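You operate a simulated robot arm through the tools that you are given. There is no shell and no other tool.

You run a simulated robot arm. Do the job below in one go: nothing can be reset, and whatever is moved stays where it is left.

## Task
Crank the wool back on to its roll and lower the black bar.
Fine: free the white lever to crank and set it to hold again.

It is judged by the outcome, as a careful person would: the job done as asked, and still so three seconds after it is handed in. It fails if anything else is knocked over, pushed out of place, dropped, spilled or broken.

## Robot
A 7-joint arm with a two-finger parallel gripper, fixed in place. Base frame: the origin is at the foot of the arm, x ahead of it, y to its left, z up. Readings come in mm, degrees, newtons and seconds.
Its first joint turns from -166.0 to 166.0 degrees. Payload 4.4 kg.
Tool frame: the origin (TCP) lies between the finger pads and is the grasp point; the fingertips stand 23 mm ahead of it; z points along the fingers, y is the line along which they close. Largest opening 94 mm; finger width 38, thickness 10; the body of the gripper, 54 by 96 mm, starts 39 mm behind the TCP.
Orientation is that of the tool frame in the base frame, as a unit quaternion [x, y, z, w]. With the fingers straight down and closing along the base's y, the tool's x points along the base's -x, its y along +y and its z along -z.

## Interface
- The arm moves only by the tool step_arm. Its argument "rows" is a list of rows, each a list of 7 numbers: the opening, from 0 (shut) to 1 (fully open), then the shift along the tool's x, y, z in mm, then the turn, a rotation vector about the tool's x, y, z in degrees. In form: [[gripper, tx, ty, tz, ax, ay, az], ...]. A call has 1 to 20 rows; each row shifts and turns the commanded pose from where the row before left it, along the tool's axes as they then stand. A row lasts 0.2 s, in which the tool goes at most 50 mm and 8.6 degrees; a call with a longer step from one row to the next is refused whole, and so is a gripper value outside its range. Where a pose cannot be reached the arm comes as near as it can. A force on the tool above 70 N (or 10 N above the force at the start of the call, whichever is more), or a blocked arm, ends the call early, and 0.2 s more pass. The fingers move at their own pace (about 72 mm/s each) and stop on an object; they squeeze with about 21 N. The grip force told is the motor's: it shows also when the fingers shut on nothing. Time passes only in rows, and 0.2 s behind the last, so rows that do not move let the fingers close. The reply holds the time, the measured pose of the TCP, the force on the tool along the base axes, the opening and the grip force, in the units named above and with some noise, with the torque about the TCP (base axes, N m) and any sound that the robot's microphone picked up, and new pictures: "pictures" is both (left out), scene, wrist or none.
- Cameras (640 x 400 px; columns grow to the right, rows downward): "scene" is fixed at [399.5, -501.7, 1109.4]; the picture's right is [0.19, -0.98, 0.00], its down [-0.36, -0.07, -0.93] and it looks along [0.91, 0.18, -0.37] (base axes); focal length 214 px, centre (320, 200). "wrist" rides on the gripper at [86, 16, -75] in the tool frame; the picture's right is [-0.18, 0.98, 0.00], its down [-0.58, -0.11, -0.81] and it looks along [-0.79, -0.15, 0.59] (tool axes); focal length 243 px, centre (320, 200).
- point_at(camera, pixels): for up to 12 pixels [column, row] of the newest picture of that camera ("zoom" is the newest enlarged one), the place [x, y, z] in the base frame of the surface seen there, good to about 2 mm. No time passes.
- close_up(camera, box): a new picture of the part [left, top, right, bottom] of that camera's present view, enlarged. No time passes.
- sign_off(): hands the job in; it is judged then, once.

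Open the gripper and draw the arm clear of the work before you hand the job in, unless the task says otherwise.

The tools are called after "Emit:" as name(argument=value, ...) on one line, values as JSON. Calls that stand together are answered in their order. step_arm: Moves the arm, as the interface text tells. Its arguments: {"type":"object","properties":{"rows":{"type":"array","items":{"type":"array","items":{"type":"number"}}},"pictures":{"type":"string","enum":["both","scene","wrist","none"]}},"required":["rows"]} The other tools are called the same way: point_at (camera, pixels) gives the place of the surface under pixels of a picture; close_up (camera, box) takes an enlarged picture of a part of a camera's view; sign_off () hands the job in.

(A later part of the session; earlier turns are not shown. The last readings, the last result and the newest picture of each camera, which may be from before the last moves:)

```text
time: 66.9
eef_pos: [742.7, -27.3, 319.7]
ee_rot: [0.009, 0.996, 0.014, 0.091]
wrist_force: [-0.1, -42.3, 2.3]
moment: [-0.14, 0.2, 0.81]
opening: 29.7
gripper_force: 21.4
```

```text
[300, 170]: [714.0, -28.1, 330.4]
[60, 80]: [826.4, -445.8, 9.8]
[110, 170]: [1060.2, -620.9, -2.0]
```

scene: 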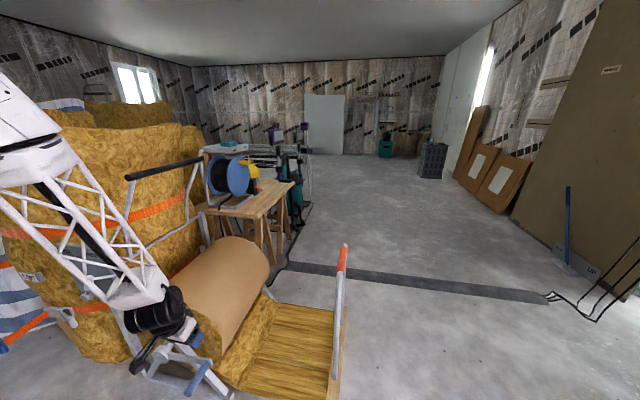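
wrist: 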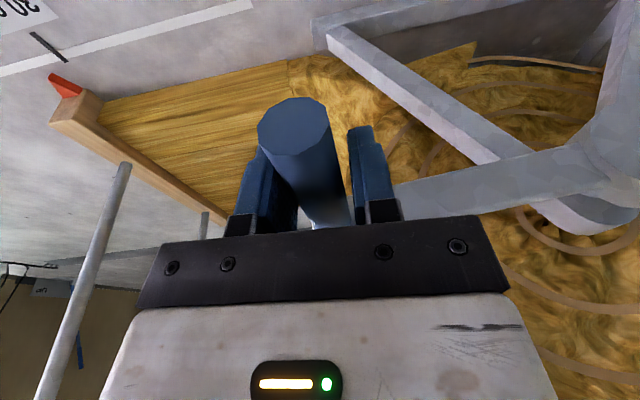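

The -y finger bears on the handle first; I shift 3 mm toward -y and let it close fully, then press down slowly, 3 mm per row.

Emit:
step_arm(rows=[[0.0, 0, -3, 0, 0, 0, 0], [0.0, 0, 0, 0, 0, 0, 0], [0.0, 0, 0, 0, 0, 0, 0], [0.0, 0.5, 0, 2.9, 0, 0, 0], [0.0, 0.5, 0, 2.9, 0, 0, 0]], pictures="none")

Emit:
step_arm(rows=[[0.0, 0.5, 0, 2.9, 0, 0, 0], [0.0, 0.5, 0, 2.9, 0, 0, 0], [0.0, 0.5, 0, 2.9, 0, 0, 0]], pictures="wrist")

Emit:
point_at(camera="wrist", pixels=[[300, 150], [300, 130], [60, 80]])

```text
time: 68.1
eef_pos: [745.0, -30.1, 313.8]
ee_rot: [0.007, 0.996, 0.014, 0.093]
wrist_force: [-3.5, -25.7, 36.7]
moment: [-0.09, 0.2, 1.74]
opening: 26.0
gripper_force: 45.0
```

```text
time: 68.9
eef_pos: [744.4, -28.6, 305.3]
ee_rot: [0.008, 0.996, 0.014, 0.092]
wrist_force: [5.6, -33.2, 34.4]
moment: [0.21, 0.28, 1.61]
opening: 26.2
gripper_force: 44.9
```

wrist: 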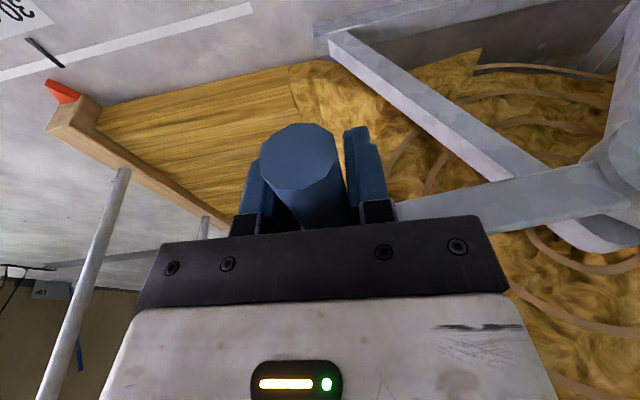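

```text
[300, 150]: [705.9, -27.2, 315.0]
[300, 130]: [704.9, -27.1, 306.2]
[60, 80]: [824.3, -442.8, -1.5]
```

The handle slides in the pads while the crank stays at about 85°, 120° from its start. It's a hard stop. I test whether the crank freewheels backward (ratchet) by lifting the handle 30 mm and watching the pointer.

Emit:
step_arm(rows=[[0.0, -1, 0, -7, 0, 0, 0], [0.0, -1, 0, -7, 0, 0, 0], [0.0, -1, 0, -7, 0, 0, 0], [0.0, -1, 0, -7, 0, 0, 0], [0.0, -1, 0.5, -7, 0, 0, 0], [0.0, -1, 0.5, -7, 0, 0, 0]], pictures="both")

Emit:
close_up(camera="wrist", box=[0, 0, 160, 120])

```text
time: 69.9
eef_pos: [739.9, -25.9, 329.7]
ee_rot: [0.005, 0.996, 0.014, 0.09]
wrist_force: [2.1, 12.5, -2.5]
moment: [0.13, -0.44, 1.49]
opening: 26.0
gripper_force: 45.1
stopped in row 4: the force on the tool passed its limit at 98 N (the readings are from after the stop); the commanded pose is now the measured one
```

scene: 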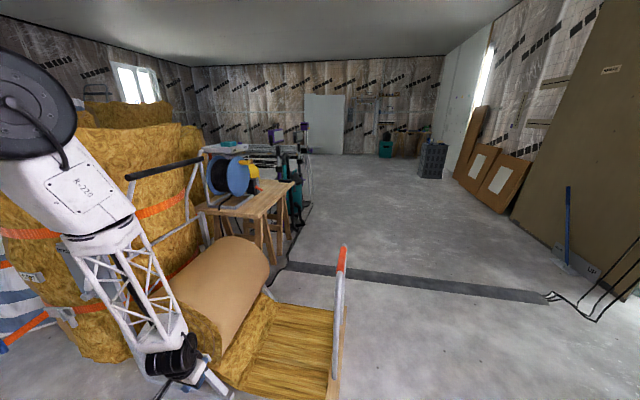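
wrist: 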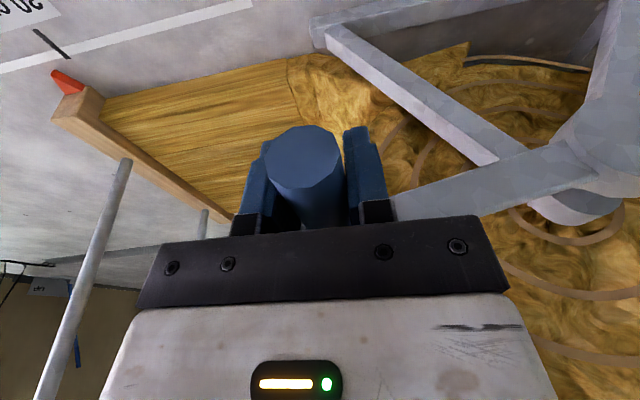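

```text
3.33 times, centred on (80, 60) of wrist
```

zoom: 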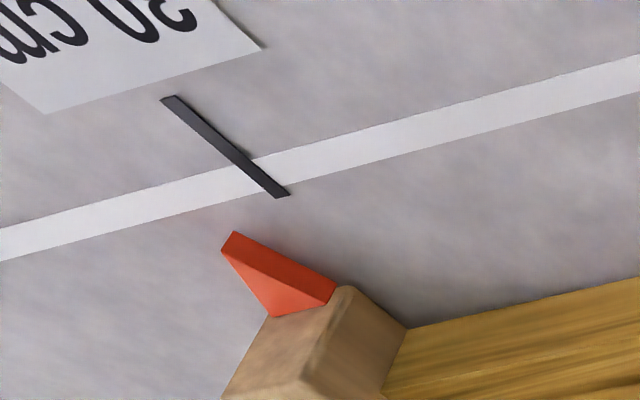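

A force spike came in the upward direction too. I measure the handle and pointer now.

Emit:
point_at(camera="zoom", pixels=[[225, 245], [245, 240], [290, 290], [280, 195], [255, 165]])

Emit:
point_at(camera="wrist", pixels=[[305, 157], [305, 130], [305, 180], [270, 157], [340, 157], [600, 180]])

Emit:
close_up(camera="scene", box=[40, 230, 240, 400])

```text
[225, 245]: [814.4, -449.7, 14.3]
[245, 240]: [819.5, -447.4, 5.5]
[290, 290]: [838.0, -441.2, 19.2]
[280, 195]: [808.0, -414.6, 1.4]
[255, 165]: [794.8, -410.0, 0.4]
```

```text
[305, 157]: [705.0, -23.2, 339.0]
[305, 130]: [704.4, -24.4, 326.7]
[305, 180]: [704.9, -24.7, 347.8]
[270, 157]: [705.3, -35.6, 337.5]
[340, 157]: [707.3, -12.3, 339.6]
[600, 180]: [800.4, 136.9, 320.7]
```

```text
2.35 times, centred on (140, 315) of scene
```

zoom: 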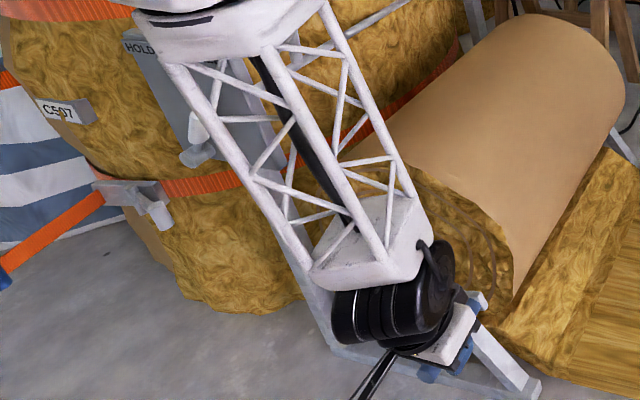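

The handle is now at z 338 while the pointer has not moved (y -448), so turning back does not push the board out. I try moving further back slowly to see whether the crank really resists.

Emit:
step_arm(rows=[[0.0, -0.8, 0.5, -4, 0, 0, 0], [0.0, -0.8, 0.6, -4, 0, 0, 0], [0.0, -0.8, 0.7, -4, 0, 0, 0], [0.0, -0.8, 0.8, -4, 0, 0, 0]], pictures="wrist")

Emit:
point_at(camera="wrist", pixels=[[305, 157], [305, 170], [53, 75], [62, 75]])

```text
time: 70.7
eef_pos: [739.7, -23.0, 342.5]
ee_rot: [0.003, 0.996, 0.014, 0.09]
wrist_force: [1.8, 14.8, -3.9]
moment: [0.15, -0.35, 1.12]
opening: 26.1
gripper_force: 44.9
stopped in row 4: the force on the tool passed its limit at 74 N (the readings are from after the stop); the commanded pose is now the measured one
```

wrist: 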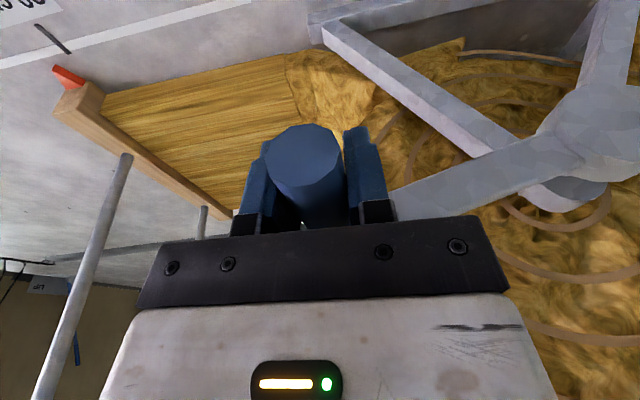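

```text
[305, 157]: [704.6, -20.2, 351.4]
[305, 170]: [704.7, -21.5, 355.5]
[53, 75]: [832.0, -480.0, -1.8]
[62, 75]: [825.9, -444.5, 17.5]
```

The handle moves back, but with high resistance. To separate crank load from grip stress I release, rise, shut the fingers and push the handle down with the fingertips only.

Emit:
step_arm(rows=[[0.6, 0, 0, 0, 0, 0, 0], [0.6, 0, 0, 0, 0, 0, 0], [0.6, 0, 0, 0, 0, 0, 0], [0.6, -3, 0, -30, 0, 0, 0], [0.6, -3, 0, -30, 0, 0, 0], [0.0, -3, 0, -10, 0, 0, 0], [0.0, 0, 0, 0, 0, 0, 0], [0.0, 0, 0, 0, 0, 0, 0]], pictures="both")

Emit:
close_up(camera="wrist", box=[0, 0, 160, 120])

Emit:
close_up(camera="scene", box=[40, 230, 240, 400])

```text
time: 72.5
eef_pos: [737.0, -25.6, 412.2]
ee_rot: [0.005, 0.996, 0.015, 0.091]
wrist_force: [-0.3, -0.5, -0.4]
moment: [-0.03, -0.03, 0.01]
opening: 0.0
gripper_force: 20.7
```

scene: 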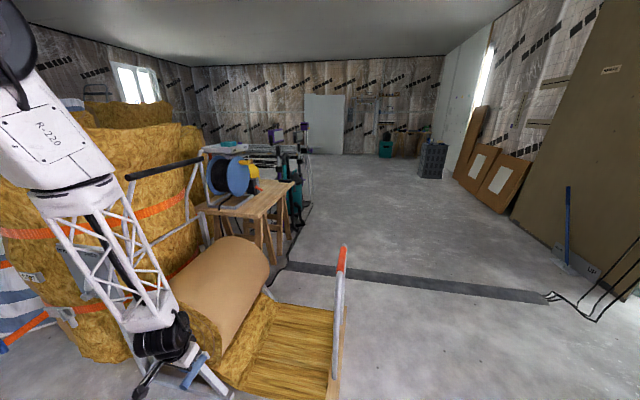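
wrist: 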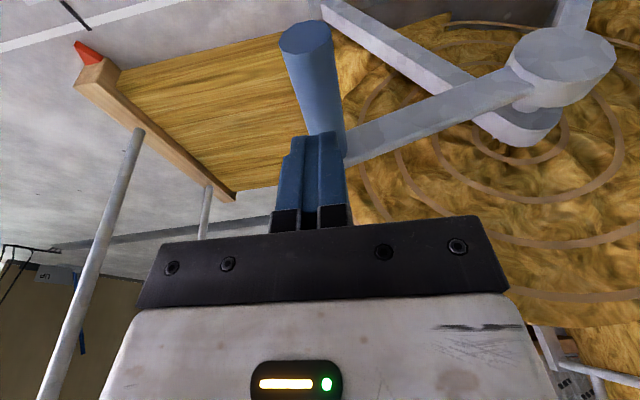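

```text
3.33 times, centred on (80, 60) of wrist
```

zoom: 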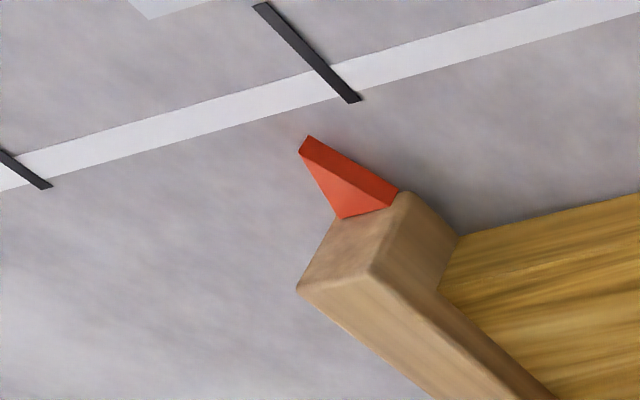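

```text
2.35 times, centred on (140, 315) of scene
```

zoom: 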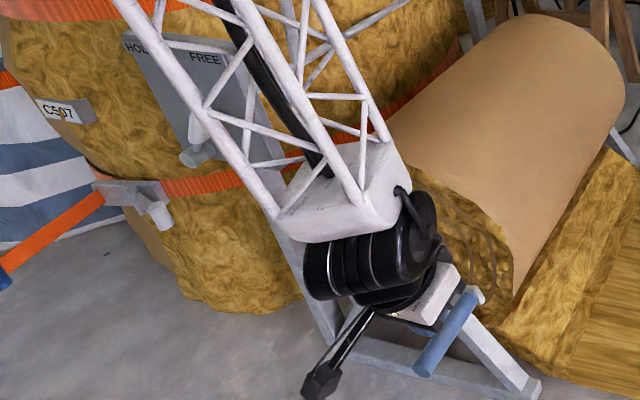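

Fingers are shut above the handle (handle top z≈364, tips at 389). I record the pointer and push down.

Emit:
point_at(camera="zoom", pixels=[[310, 150], [320, 160], [340, 180], [350, 95], [360, 190]])

Emit:
step_arm(rows=[[0.0, 3.5, 4, 18, 0, 0, 0], [0.0, 1, 0, 4, 0, 0, 0], [0.0, 1, 0, 4, 0, 0, 0], [0.0, 0.8, 0, 4, 0, 0, 0], [0.0, 0.8, 0, 4, 0, 0, 0]], pictures="wrist")

```text
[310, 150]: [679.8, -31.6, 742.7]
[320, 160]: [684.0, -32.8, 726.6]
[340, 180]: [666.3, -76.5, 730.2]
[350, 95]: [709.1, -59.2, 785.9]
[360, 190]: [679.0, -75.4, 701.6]
```

```text
time: 73.7
eef_pos: [735.3, -19.8, 377.6]
ee_rot: [0.005, 0.996, 0.014, 0.09]
wrist_force: [0.5, -1.3, 2.5]
moment: [-0.05, 0.05, 0.09]
opening: 0.1
gripper_force: 20.7
```

wrist: 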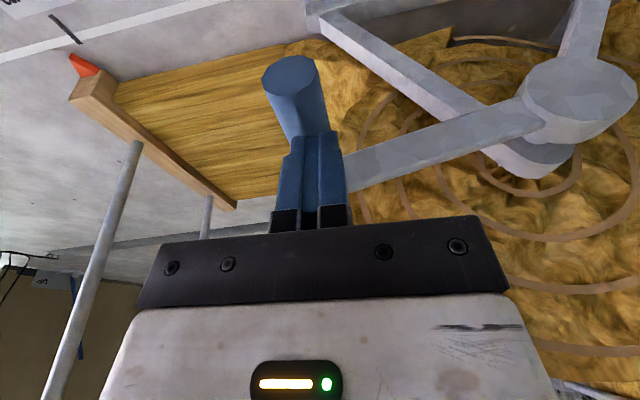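

The tips have reached the handle with only 2.5 N. I push on in 4 mm steps.

Emit:
step_arm(rows=[[0.0, 0.8, 0, 4, 0, 0, 0], [0.0, 0.8, 0, 4, 0, 0, 0], [0.0, 0.8, 0, 4, 0, 0, 0], [0.0, 0.8, 0, 4, 0, 0, 0], [0.0, 0.8, 0, 4, 0, 0, 0]], pictures="wrist")

Emit:
point_at(camera="wrist", pixels=[[290, 85], [82, 60], [78, 66], [75, 38]])

```text
time: 74.9
eef_pos: [735.2, -19.5, 356.1]
ee_rot: [0.005, 0.996, 0.013, 0.09]
wrist_force: [0.6, -0.6, 2.4]
moment: [-0.06, -0.01, 0.02]
opening: 0.2
gripper_force: 21.1
```

wrist: 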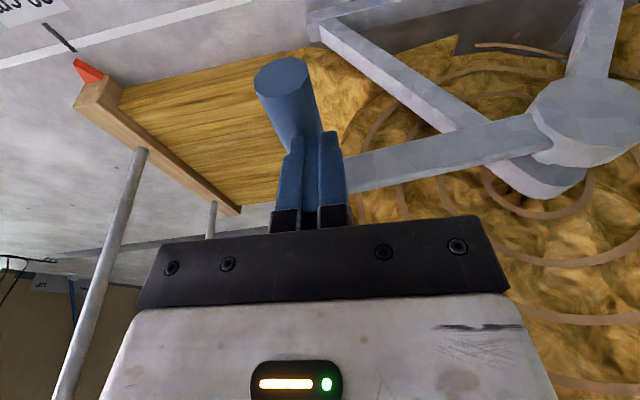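

```text
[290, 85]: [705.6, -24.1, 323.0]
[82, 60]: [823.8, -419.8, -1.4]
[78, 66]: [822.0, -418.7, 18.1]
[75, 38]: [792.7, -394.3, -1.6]
```

With fingertip pushing the handle goes down easily (z now 320) and the pointer has advanced to about y -419. I keep pushing down along the circle.

Emit:
step_arm(rows=[[0.0, 0.8, -0.3, 4, 0, 0, 0], [0.0, 0.8, 0, 4, 0, 0, 0], [0.0, 0.8, 0, 4, 0, 0, 0], [0.0, 0.8, 0, 4, 0, 0, 0], [0.0, 0.8, 0, 4, 0, 0, 0]], pictures="both")

Emit:
close_up(camera="wrist", box=[30, 10, 150, 100])

Emit:
point_at(camera="wrist", pixels=[[285, 85], [82, 66], [78, 72]])

```text
time: 75.4
eef_pos: [735.3, -20.2, 354.9]
ee_rot: [0.005, 0.996, 0.014, 0.09]
wrist_force: [-14.1, 5.7, 33.2]
moment: [-0.11, 0.83, -0.22]
opening: 0.0
gripper_force: 20.8
stopped in row 2: the force on the tool passed its limit at 90 N (the readings are from after the stop); the commanded pose is now the measured one
```

scene: 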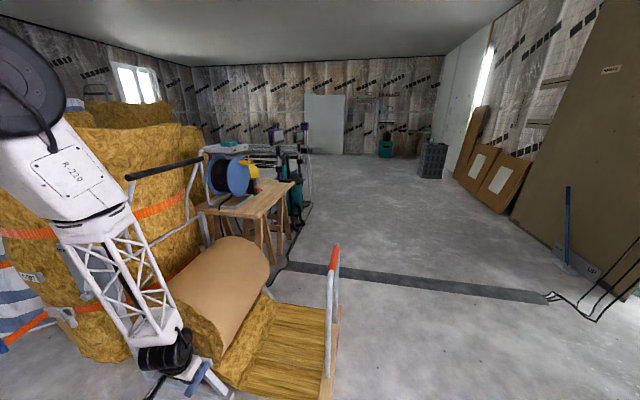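
wrist: 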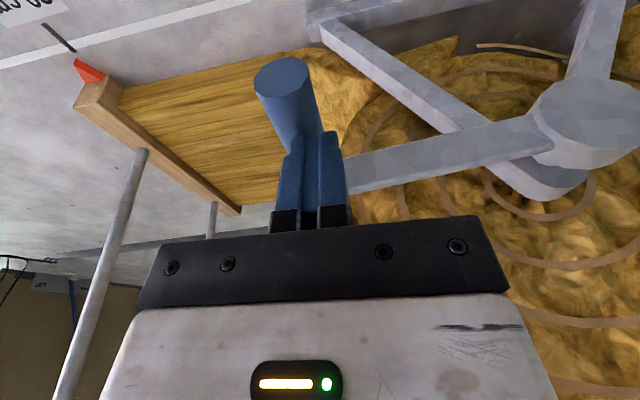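

```text
4.44 times, centred on (90, 55) of wrist
```

zoom: 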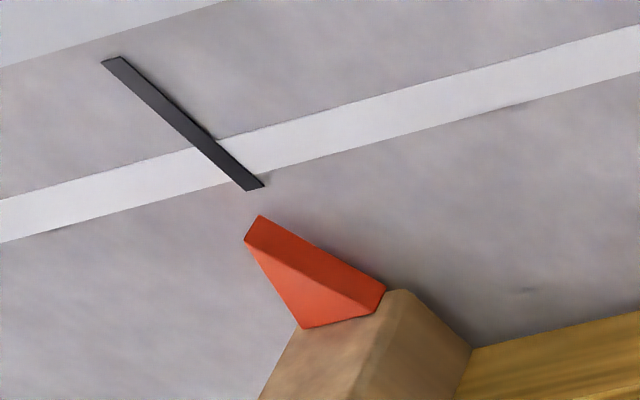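

```text
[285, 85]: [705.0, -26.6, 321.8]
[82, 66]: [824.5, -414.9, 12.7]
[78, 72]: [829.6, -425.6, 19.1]
```

The crank has a hard stop at about 85°, but it freewheels backward: the new forward stroke pulled the board from 33.5 to about 30.5 cm. So I must crank in strokes. I rise, open and regrip the handle centred, ready to bring it back over the top.

Emit:
step_arm(rows=[[0.0, 0, 0, -25, 0, 0, 0], [0.4, -5, -2.5, -20, 0, 0, 0], [0.6, -5.9, -2.4, 1.9, 0, 0, 0], [0.6, 0, 0, 0, 0, 0, 0], [0.6, 4.8, -0.8, 26.2, 0, 0, 0], [0.6, 4.8, -0.8, 26.2, 0, 0, 0], [0.6, 4.7, -0.7, 26.3, 0, 0, 0], [0.3, 0, 0, 0, 0, 0, 0], [0.0, 0, 0, 0, 0, 0, 0], [0.0, 0, 0, 0, 0, 0, 0]], pictures="both")

Emit:
point_at(camera="wrist", pixels=[[300, 160], [300, 150]])

```text
time: 77.6
eef_pos: [739.1, -27.0, 318.8]
ee_rot: [0.005, 0.996, 0.014, 0.091]
wrist_force: [8.5, -43.0, 1.4]
moment: [-0.09, 0.1, 0.82]
opening: 31.9
gripper_force: 21.0
```

scene: 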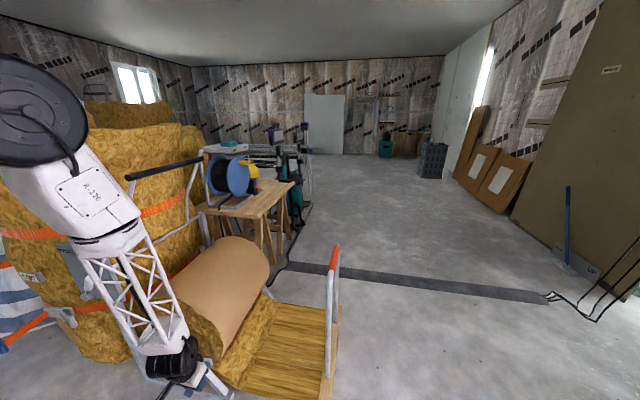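
wrist: 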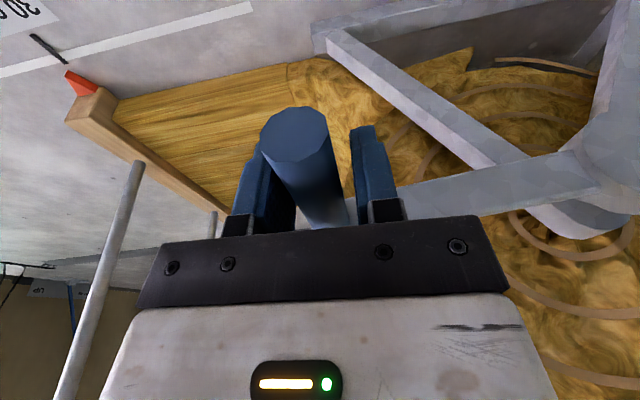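

```text
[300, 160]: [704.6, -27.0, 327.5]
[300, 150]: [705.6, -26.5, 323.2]
```

The handle sits 3 mm toward the -y finger; I shift to centre it, let the grip close, then bring the handle up and back in smaller steps.

Emit:
step_arm(rows=[[0.0, 0, -3, 0, 0, 0, 0], [0.0, 0, 0, 0, 0, 0, 0], [0.0, -1.7, 1.5, -9.6, 0, 0, 0], [0.0, -1.7, 2.0, -9.5, 0, 0, 0], [0.0, -1.7, 2.5, -9.3, 0, 0, 0], [0.0, -1.7, 3.0, -9.2, 0, 0, 0]], pictures="wrist")

Emit:
point_at(camera="wrist", pixels=[[300, 150], [300, 160], [75, 80], [80, 85]])

```text
time: 79.0
eef_pos: [738.2, -21.4, 357.2]
ee_rot: [0.004, 0.996, 0.014, 0.092]
wrist_force: [11.5, -42.6, 6.2]
moment: [-0.29, -0.03, 0.62]
opening: 27.7
gripper_force: 20.8
```

wrist: 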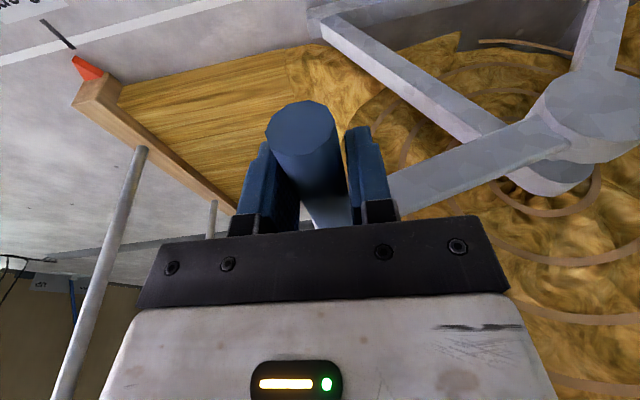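

```text
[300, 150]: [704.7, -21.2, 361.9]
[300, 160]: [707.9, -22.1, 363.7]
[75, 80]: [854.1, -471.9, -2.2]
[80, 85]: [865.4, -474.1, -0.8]
```

The handle comes up (z≈358) without trouble. I continue back over the top in larger steps.

Emit:
step_arm(rows=[[0.0, -3.2, 6.3, -17.9, 0, 0, 0], [0.0, -3.0, 8.7, -17.0, 0, 0, 0], [0.0, -2.8, 11.1, -15.9, 0, 0, 0], [0.0, -2.6, 12.5, -14.7, 0, 0, 0], [0.0, -2.3, 14.2, -13.4, 0, 0, 0], [0.0, -2.0, 15.5, -11.8, 0, 0, 0]], pictures="both")

Emit:
point_at(camera="wrist", pixels=[[300, 160], [300, 170]])

```text
time: 80.4
eef_pos: [737.3, 45.2, 450.4]
ee_rot: [0.005, 0.996, 0.014, 0.091]
wrist_force: [5.7, -7.2, 0.1]
moment: [-0.41, 0.28, 1.52]
opening: 25.7
gripper_force: 44.8
```

scene: 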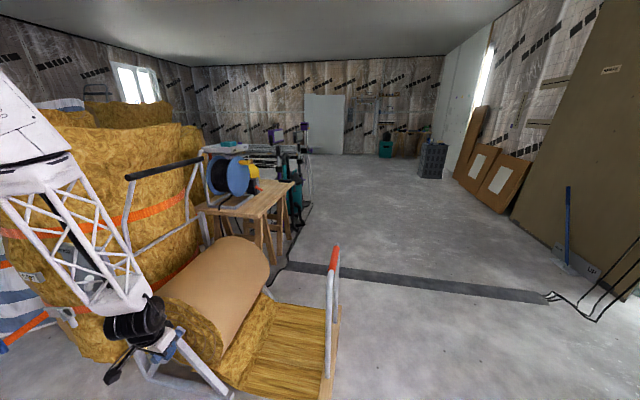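
wrist: 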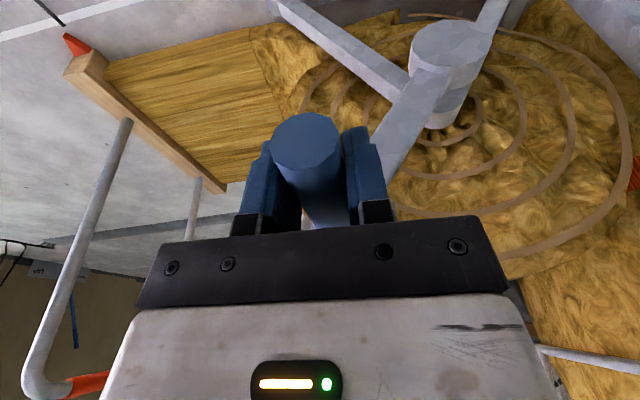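

```text
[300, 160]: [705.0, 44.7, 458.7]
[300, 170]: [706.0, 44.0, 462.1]
```

The board stays put (px 335) while the crank comes back: it is a ratchet crank. I bring the handle on to about -23°.

Emit:
step_arm(rows=[[0.0, -1.7, 16.6, -10.2, 0, 0, 0], [0.0, -1.4, 17.7, -8.5, 0, 0, 0], [0.0, -1.0, 18.4, -6.5, 0, 0, 0], [0.0, -0.7, 18.9, -4.7, 0, 0, 0], [0.0, -0.3, 19.4, -2.6, 0, 0, 0], [0.0, 0, 19.6, -0.65, 0, 0, 0], [0.0, 0.4, 19.5, 1.4, 0, 0, 0], [0.0, 0.8, 19.3, 3.4, 0, 0, 0], [0.0, 1.1, 18.8, 5.3, 0, 0, 0], [0.0, 1.45, 18.2, 7.2, 0, 0, 0]], pictures="both")

Emit:
point_at(camera="wrist", pixels=[[300, 160], [300, 170]])

```text
time: 82.6
eef_pos: [737.2, 230.4, 472.1]
ee_rot: [0.004, 0.996, 0.015, 0.091]
wrist_force: [0.7, -8.6, -0.8]
moment: [-0.4, 0.28, 1.47]
opening: 25.9
gripper_force: 45.7
```

scene: 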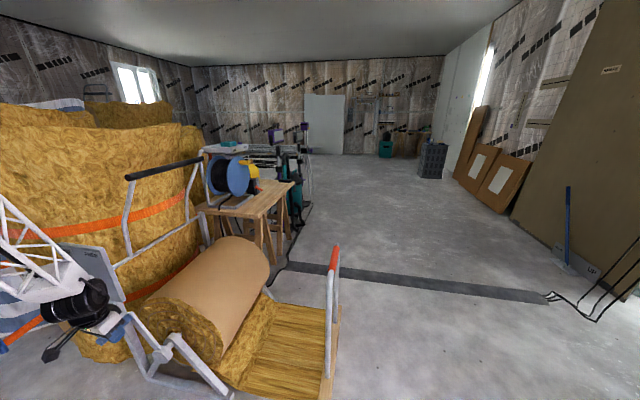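
wrist: 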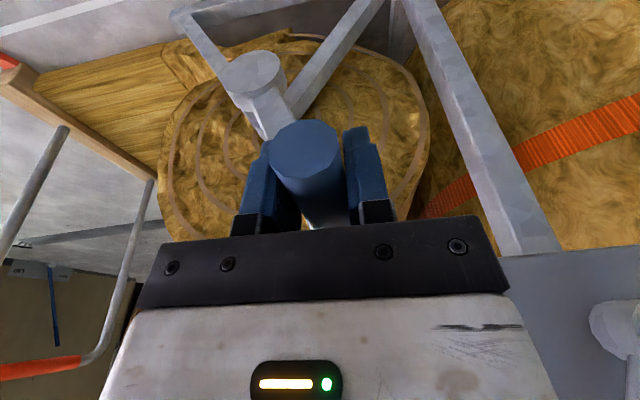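

```text
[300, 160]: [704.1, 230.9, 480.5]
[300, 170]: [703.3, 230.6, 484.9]
```

At -23° now with light forces. One more step back to -29°, then the forward stroke to about 30°.

Emit:
step_arm(rows=[[0.0, 1.8, 17.2, 9.0, 0, 0, 0], [0.0, -1.8, -17.2, -9.0, 0, 0, 0], [0.0, -1.45, -18.2, -7.2, 0, 0, 0], [0.0, -1.1, -18.8, -5.3, 0, 0, 0], [0.0, -0.8, -19.3, -3.4, 0, 0, 0], [0.0, -0.4, -19.5, -1.4, 0, 0, 0], [0.0, 0, -19.6, 0.65, 0, 0, 0], [0.0, 0.3, -19.4, 2.6, 0, 0, 0], [0.0, 0.7, -18.9, 4.7, 0, 0, 0], [0.0, 1.0, -18.4, 6.5, 0, 0, 0], [0.0, 1.4, -17.7, 8.5, 0, 0, 0]], pictures="both")

```text
time: 85.0
eef_pos: [736.7, 60.6, 462.1]
ee_rot: [0.003, 0.996, 0.015, 0.091]
wrist_force: [5.9, 8.8, -1.7]
moment: [0.42, -0.6, 1.28]
opening: 25.6
gripper_force: 45.0
```

scene: 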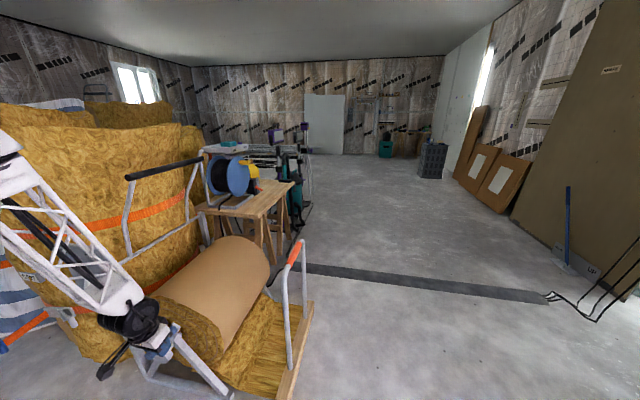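
wrist: 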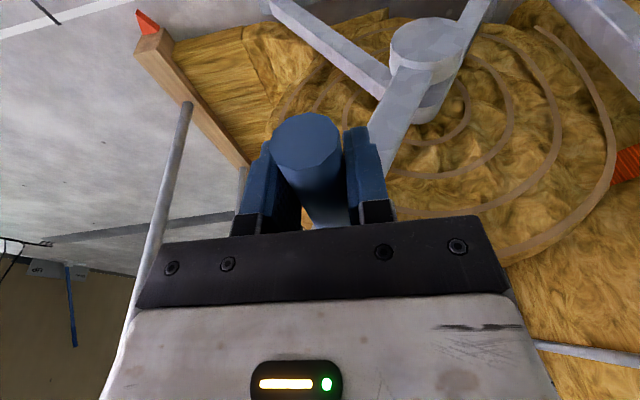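

The board is much closer now (scene px 295). I measure the pointer before going on.

Emit:
point_at(camera="wrist", pixels=[[142, 20], [150, 28], [40, 10], [260, 15], [160, 50], [185, 110]])

Emit:
close_up(camera="wrist", box=[0, 0, 340, 200])

Emit:
close_up(camera="scene", box=[140, 230, 340, 400])

```text
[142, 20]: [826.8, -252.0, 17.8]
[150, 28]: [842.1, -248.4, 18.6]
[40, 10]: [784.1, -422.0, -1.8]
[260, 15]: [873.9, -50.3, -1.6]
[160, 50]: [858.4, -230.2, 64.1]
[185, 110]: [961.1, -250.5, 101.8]
```

```text
1.88 times, centred on (170, 100) of wrist
```

zoom: 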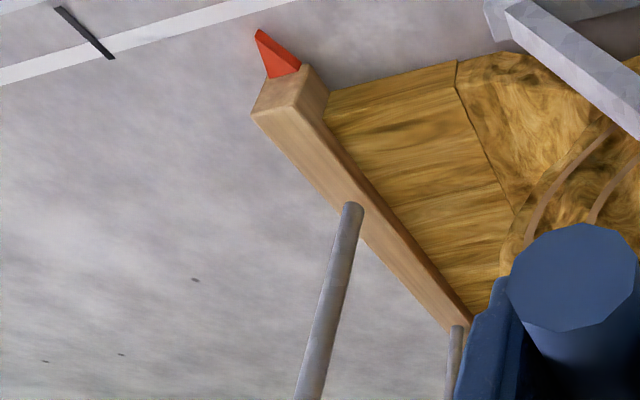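

```text
2.35 times, centred on (240, 315) of scene
```

zoom: 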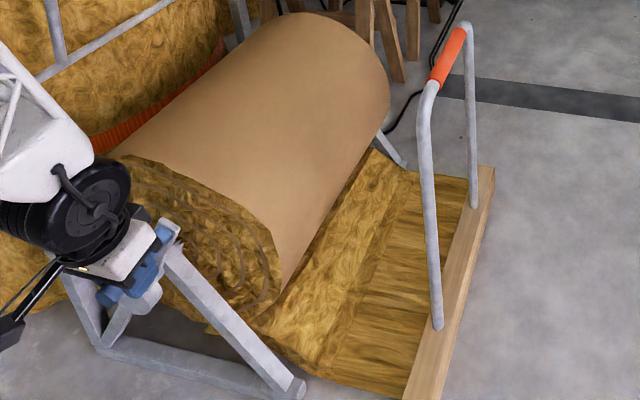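

Pointer is at y≈-252 (14 cm). I continue the stroke to about 60°.

Emit:
step_arm(rows=[[0.0, 1.7, -16.6, 10.2, 0, 0, 0], [0.0, 2.0, -15.5, 11.8, 0, 0, 0], [0.0, 2.3, -14.2, 13.4, 0, 0, 0], [0.0, 2.6, -12.5, 14.7, 0, 0, 0], [0.0, 2.8, -11.1, 15.9, 0, 0, 0]], pictures="both")

Emit:
point_at(camera="wrist", pixels=[[300, 160], [300, 170]])

Emit:
close_up(camera="wrist", box=[0, 0, 340, 200])

```text
time: 86.2
eef_pos: [737.4, -7.9, 392.8]
ee_rot: [0.005, 0.996, 0.013, 0.091]
wrist_force: [-8.5, 7.6, 2.0]
moment: [0.48, -0.89, 1.73]
opening: 26.0
gripper_force: 44.4
```

scene: 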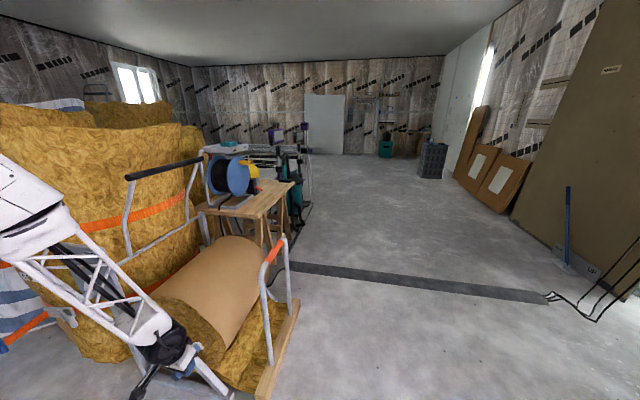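
wrist: 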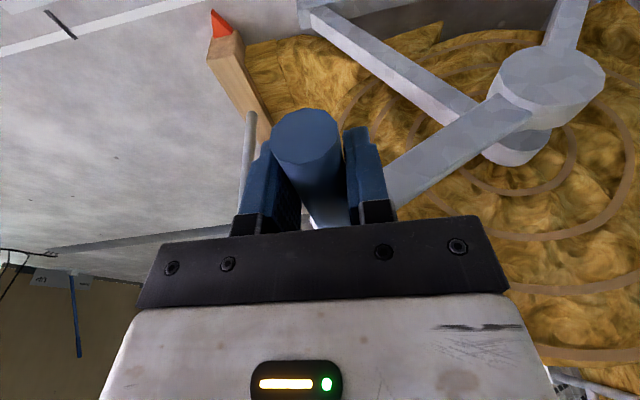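

```text
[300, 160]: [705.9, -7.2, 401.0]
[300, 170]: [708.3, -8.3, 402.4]
```

```text
1.88 times, centred on (170, 100) of wrist
```

zoom: 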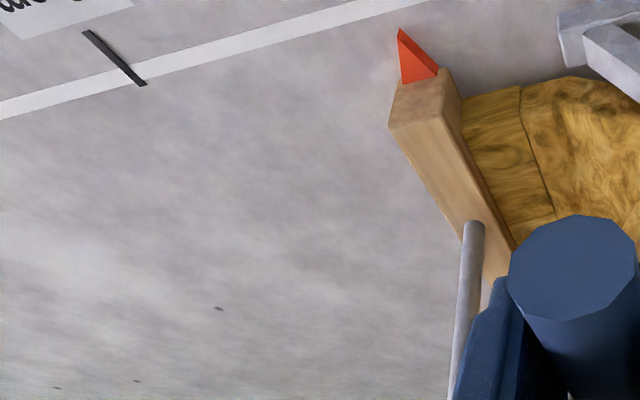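

Only a short flat strip of mat is left. I go on in 3° steps, watching for the end.

Emit:
step_arm(rows=[[0.0, 1.5, -4.8, 8.4, 0, 0, 0], [0.0, 1.5, -4.4, 8.6, 0, 0, 0], [0.0, 1.6, -3.9, 8.9, 0, 0, 0]], pictures="both")

Emit:
close_up(camera="wrist", box=[140, 0, 340, 120])

Emit:
close_up(camera="scene", box=[140, 230, 340, 400])

```text
time: 87.0
eef_pos: [737.6, -19.7, 365.0]
ee_rot: [0.005, 0.996, 0.014, 0.092]
wrist_force: [-5.8, 20.7, -4.1]
moment: [0.34, -0.33, 1.63]
opening: 26.0
gripper_force: 44.7
```

scene: 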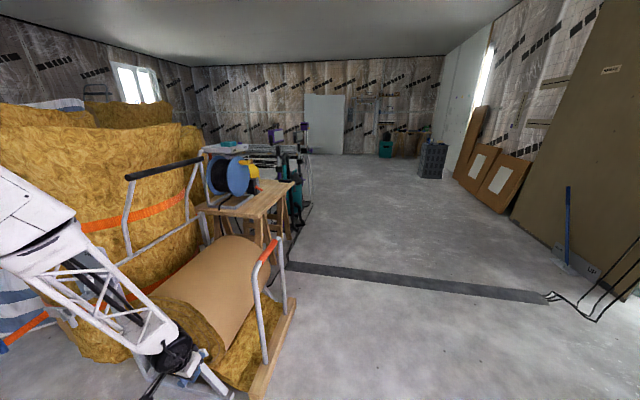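
wrist: 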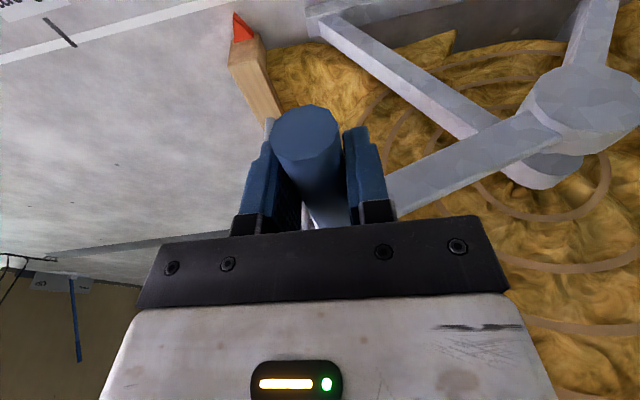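

```text
3.20 times, centred on (240, 60) of wrist
```

zoom: 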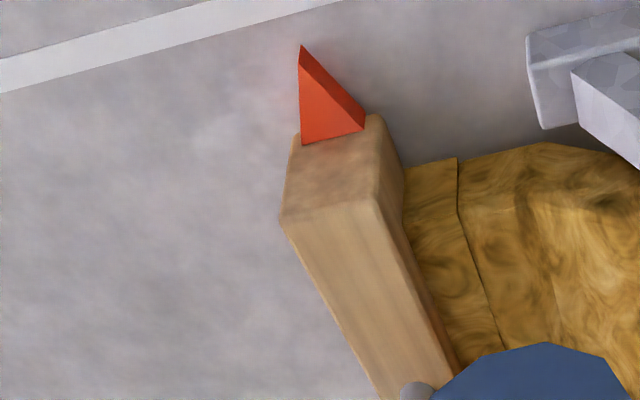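

```text
2.35 times, centred on (240, 315) of scene
```

zoom: 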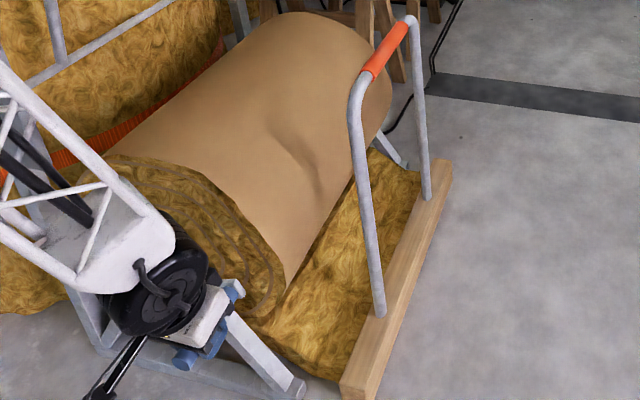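

A crease has appeared on the roll's paper at zoom (300,160). I check it, and the pointer, before any more cranking.

Emit:
close_up(camera="scene", box=[170, 225, 300, 320])

Emit:
point_at(camera="wrist", pixels=[[235, 22], [240, 38], [262, 70], [283, 48], [290, 80], [250, 80]])

Emit:
point_at(camera="scene", pixels=[[232, 297], [238, 300], [225, 285], [245, 280], [260, 300], [262, 280], [225, 240], [200, 260], [185, 285], [265, 260]])

```text
4.21 times, centred on (235, 272) of scene
```

zoom: 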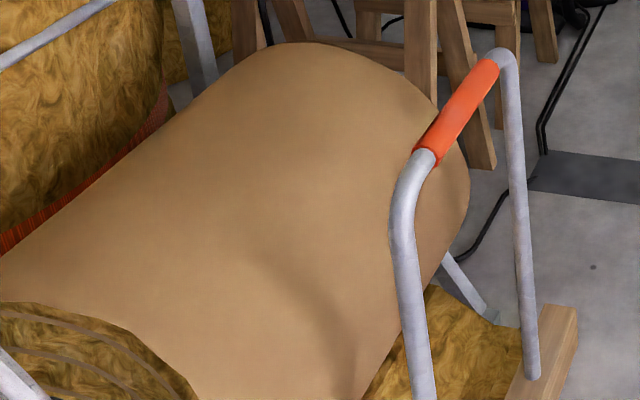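

```text
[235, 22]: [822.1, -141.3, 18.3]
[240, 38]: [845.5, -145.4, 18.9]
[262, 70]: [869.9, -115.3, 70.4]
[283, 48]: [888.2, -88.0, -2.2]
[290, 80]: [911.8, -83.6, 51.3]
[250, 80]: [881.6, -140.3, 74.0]
```

```text
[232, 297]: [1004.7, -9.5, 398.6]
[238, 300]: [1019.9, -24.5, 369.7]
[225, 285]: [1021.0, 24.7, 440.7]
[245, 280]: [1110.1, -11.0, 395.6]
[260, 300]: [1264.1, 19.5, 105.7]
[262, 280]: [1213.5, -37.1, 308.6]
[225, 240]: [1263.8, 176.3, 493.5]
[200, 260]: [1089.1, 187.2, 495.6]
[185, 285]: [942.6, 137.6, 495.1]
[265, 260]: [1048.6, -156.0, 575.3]
```

The "crease" is only the shadow of the board's handle. Pointer is at y≈-142 (3 cm); the scale's zero is about y -113. I crank on in small steps, about 9° more.

Emit:
step_arm(rows=[[0.0, 1.2, -2.4, 6.2, 0, 0, 0], [0.0, 1.2, -2.2, 6.3, 0, 0, 0], [0.0, 1.2, -2.0, 6.4, 0, 0, 0], [0.0, 1.2, -1.8, 6.5, 0, 0, 0]], pictures="both")

Emit:
point_at(camera="wrist", pixels=[[300, 160], [300, 170]])

Emit:
close_up(camera="wrist", box=[140, 0, 340, 120])

Emit:
close_up(camera="scene", box=[140, 230, 340, 400])

```text
time: 88.0
eef_pos: [738.4, -27.6, 338.8]
ee_rot: [0.005, 0.996, 0.014, 0.091]
wrist_force: [-11.4, 25.7, -5.5]
moment: [0.35, -0.3, 1.25]
opening: 26.0
gripper_force: 44.7
```

scene: 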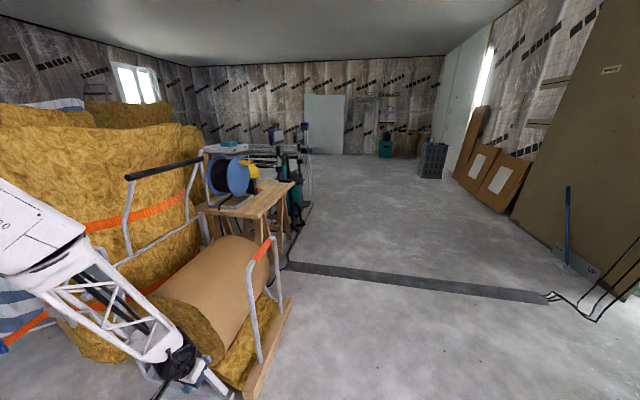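
wrist: 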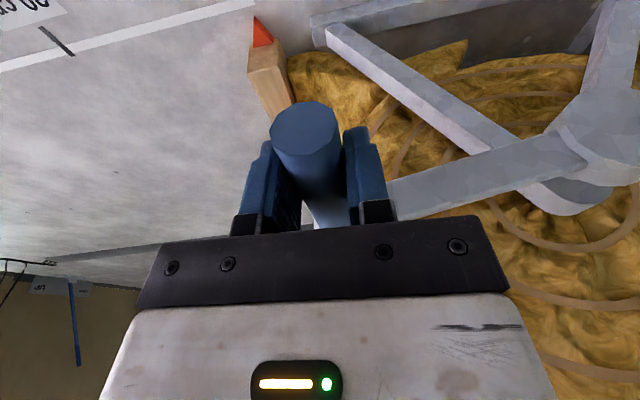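

```text
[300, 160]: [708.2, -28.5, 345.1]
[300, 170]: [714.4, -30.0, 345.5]
```

```text
3.20 times, centred on (240, 60) of wrist
```

zoom: 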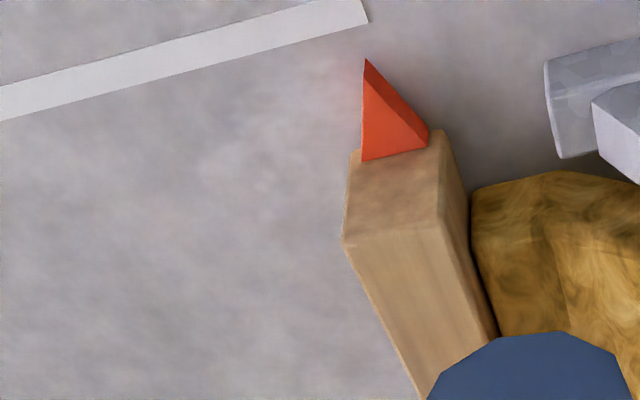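

```text
2.35 times, centred on (240, 315) of scene
```

zoom: 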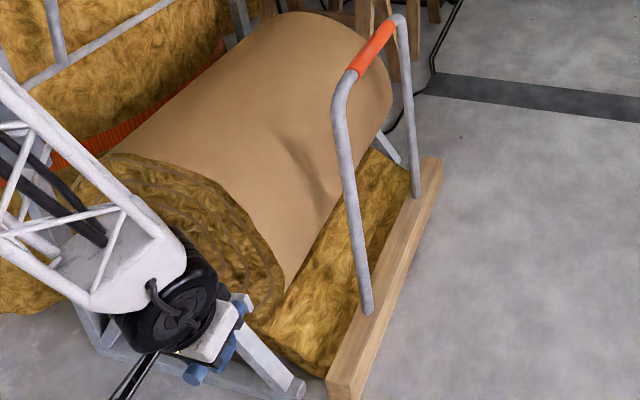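

The pointer now stands at the end of the line (0 cm) and the board is against the ramp of the roll. One more small 5 mm press to make sure it is home.

Emit:
step_arm(rows=[[0.0, 0.7, -0.5, 3.5, 0, 0, 0], [0.0, 0.7, -0.4, 3.5, 0, 0, 0]], pictures="wrist")

Emit:
close_up(camera="wrist", box=[140, 0, 340, 120])

Emit:
point_at(camera="wrist", pixels=[[262, 30], [262, 40], [250, 5], [300, 158]])

```text
time: 88.6
eef_pos: [737.7, -27.9, 332.9]
ee_rot: [0.005, 0.996, 0.014, 0.09]
wrist_force: [-7.4, 15.1, -0.1]
moment: [0.46, -0.18, 1.19]
opening: 25.9
gripper_force: 45.5
```

wrist: 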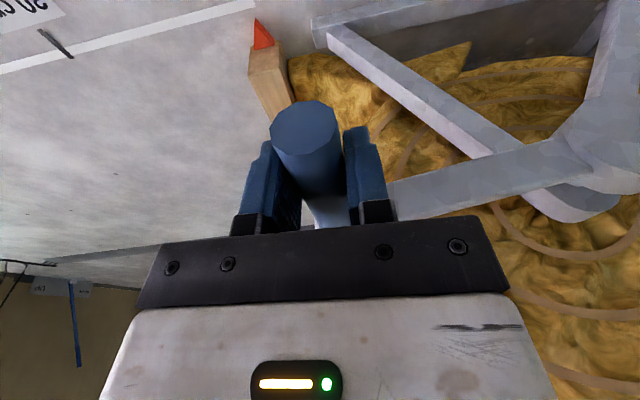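

```text
3.20 times, centred on (240, 60) of wrist
```

zoom: 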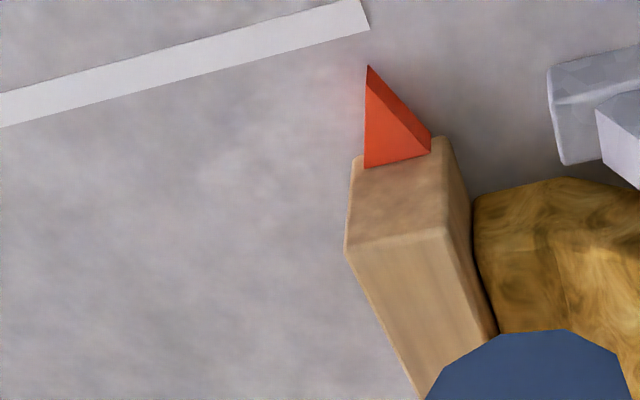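

```text
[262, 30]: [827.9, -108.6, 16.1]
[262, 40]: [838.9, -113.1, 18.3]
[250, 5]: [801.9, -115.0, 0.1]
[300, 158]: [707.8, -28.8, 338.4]
```

The pointer is at y -110, the end of the line, and the board no longer moves: the wool is fully back. I open, rise clear of the handle and go over toward the lever.

Emit:
step_arm(rows=[[0.6, 0, 0, 0, 0, 0, 0], [0.6, 0, 0, 0, 0, 0, 0], [0.6, -3.6, 0, -20, 0, 0, 0], [0.6, -7.2, 0, -39.4, 0, 0, 0], [0.6, -7.2, 0, -39.4, 0, 0, 0], [0.6, -7.2, 0, -39.4, 0, 0, 0], [0.6, -7.2, 0, -39.4, 0, 0, 0], [0.6, -7.2, 0, -39.4, 0, 0, 0], [0.3, -7.2, 0, -39.4, 0, 0, 0], [0.0, -7.2, 0, -39.4, 0, 0, 0], [0.0, -7.2, 0, -39.4, 0, 0, 0], [0.0, -7.2, 0, -39.4, 0, 0, 0], [0.0, 0, 35, 0, 0, 0, 0], [0.0, 0, 35, 0, 0, 0, 0], [0.0, 0, 35, 0, 0, 0, 0], [0.0, 0, 35, 0, 0, 0, 0], [0.0, 0, 35, 0, 0, 0, 0], [0.0, 0, 35, 0, 0, 0, 0]], pictures="both")

Emit:
close_up(camera="wrist", box=[340, 0, 640, 200])

```text
time: 92.4
eef_pos: [740.1, 171.4, 718.8]
ee_rot: [0.005, 0.996, 0.014, 0.091]
wrist_force: [-0.1, -0.5, 0.2]
moment: [-0.02, 0.01, 0.01]
opening: 0.1
gripper_force: 21.5
```

scene: 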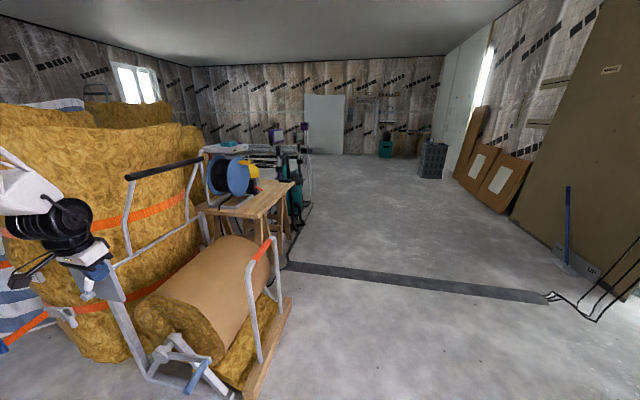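
wrist: 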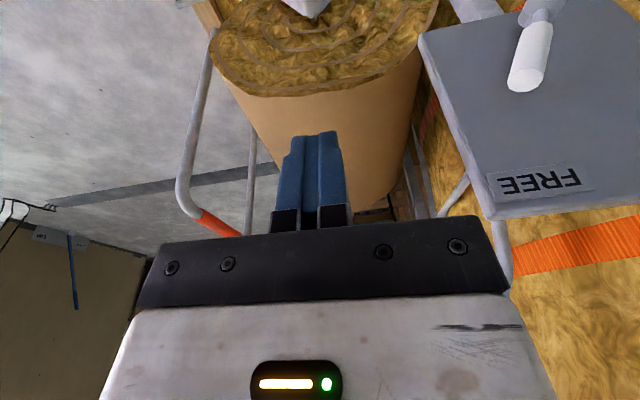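

```text
2.00 times, centred on (490, 100) of wrist
```

zoom: 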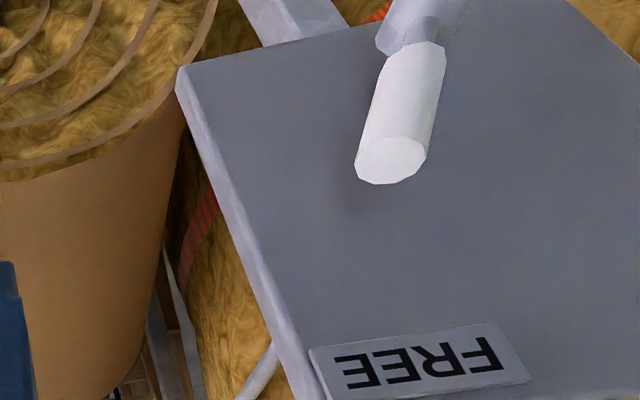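

Crank and board stay put. I measure the lever tip and plate edge from here.

Emit:
point_at(camera="wrist", pixels=[[527, 80], [515, 78], [535, 82], [532, 45], [530, 25], [487, 180], [425, 45], [545, 45], [518, 55]])

```text
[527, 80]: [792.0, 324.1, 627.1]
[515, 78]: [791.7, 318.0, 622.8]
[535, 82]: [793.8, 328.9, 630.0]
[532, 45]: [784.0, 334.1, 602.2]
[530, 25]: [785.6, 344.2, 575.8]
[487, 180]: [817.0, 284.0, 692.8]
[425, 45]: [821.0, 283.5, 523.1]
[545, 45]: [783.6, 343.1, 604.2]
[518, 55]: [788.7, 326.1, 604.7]
```

Lever tip centre is (792,324,627). With fingers shut I come down on its -y side at (782,285,618), then push toward +y.

Emit:
step_arm(rows=[[0.0, -13.3, 34.5, 3.4, 0, 0, 0], [0.0, -13.3, 34.5, 3.4, 0, 0, 0], [0.0, -13.3, 34.5, 3.4, 0, 0, 0], [0.0, 6.0, -1, 33.0, 0, 0, 0], [0.0, 6.0, -1, 33.0, 0, 0, 0], [0.0, 6.0, -1, 33.0, 0, 0, 0]], pictures="both")

```text
time: 93.8
eef_pos: [780.9, 274.6, 619.6]
ee_rot: [0.005, 0.996, 0.013, 0.091]
wrist_force: [0.5, -0.4, -0.1]
moment: [0.0, -0.01, 0.0]
opening: 0.0
gripper_force: 21.1
```

scene: 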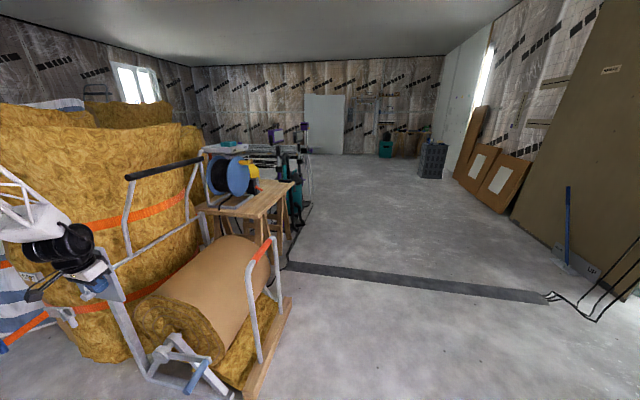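
wrist: 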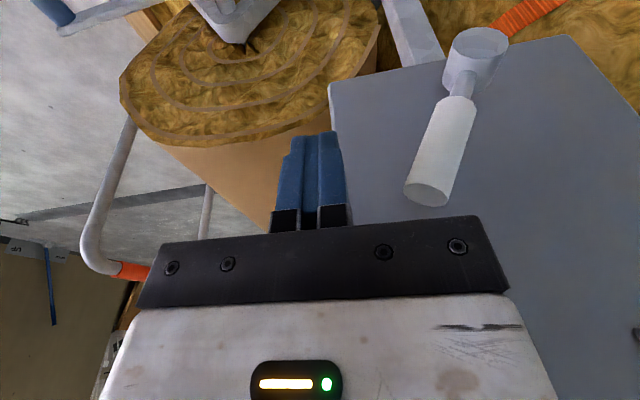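

The shut fingers (315,180) are beside the lever (440,150). I push toward +y in 8 mm steps.

Emit:
step_arm(rows=[[0.0, 0.1, 8, 0.2, 0, 0, 0], [0.0, 0.1, 8, 0.2, 0, 0, 0], [0.0, 0.1, 8, 0.2, 0, 0, 0], [0.0, 0.1, 8, 0.2, 0, 0, 0], [0.0, 0.1, 8, 0.2, 0, 0, 0], [0.0, 0.1, 8, 0.2, 0, 0, 0], [0.0, 0.1, 8, 0.2, 0, 0, 0], [0.0, 0.1, 8, 0.2, 0, 0, 0]], pictures="wrist")

```text
time: 95.6
eef_pos: [780.7, 337.5, 619.0]
ee_rot: [0.005, 0.996, 0.014, 0.09]
wrist_force: [-0.6, -1.6, -0.1]
moment: [0.02, -0.01, 0.0]
opening: 0.4
gripper_force: 20.7
```

wrist: 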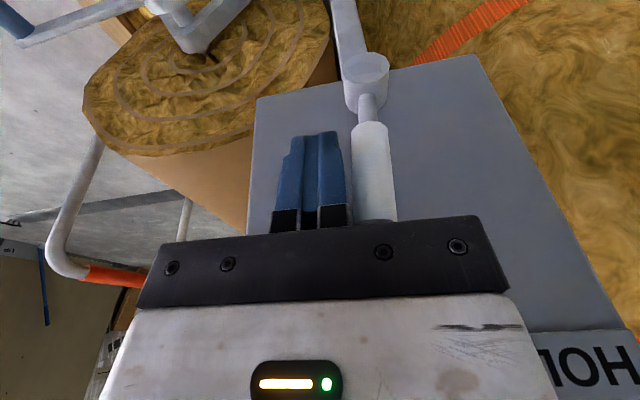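

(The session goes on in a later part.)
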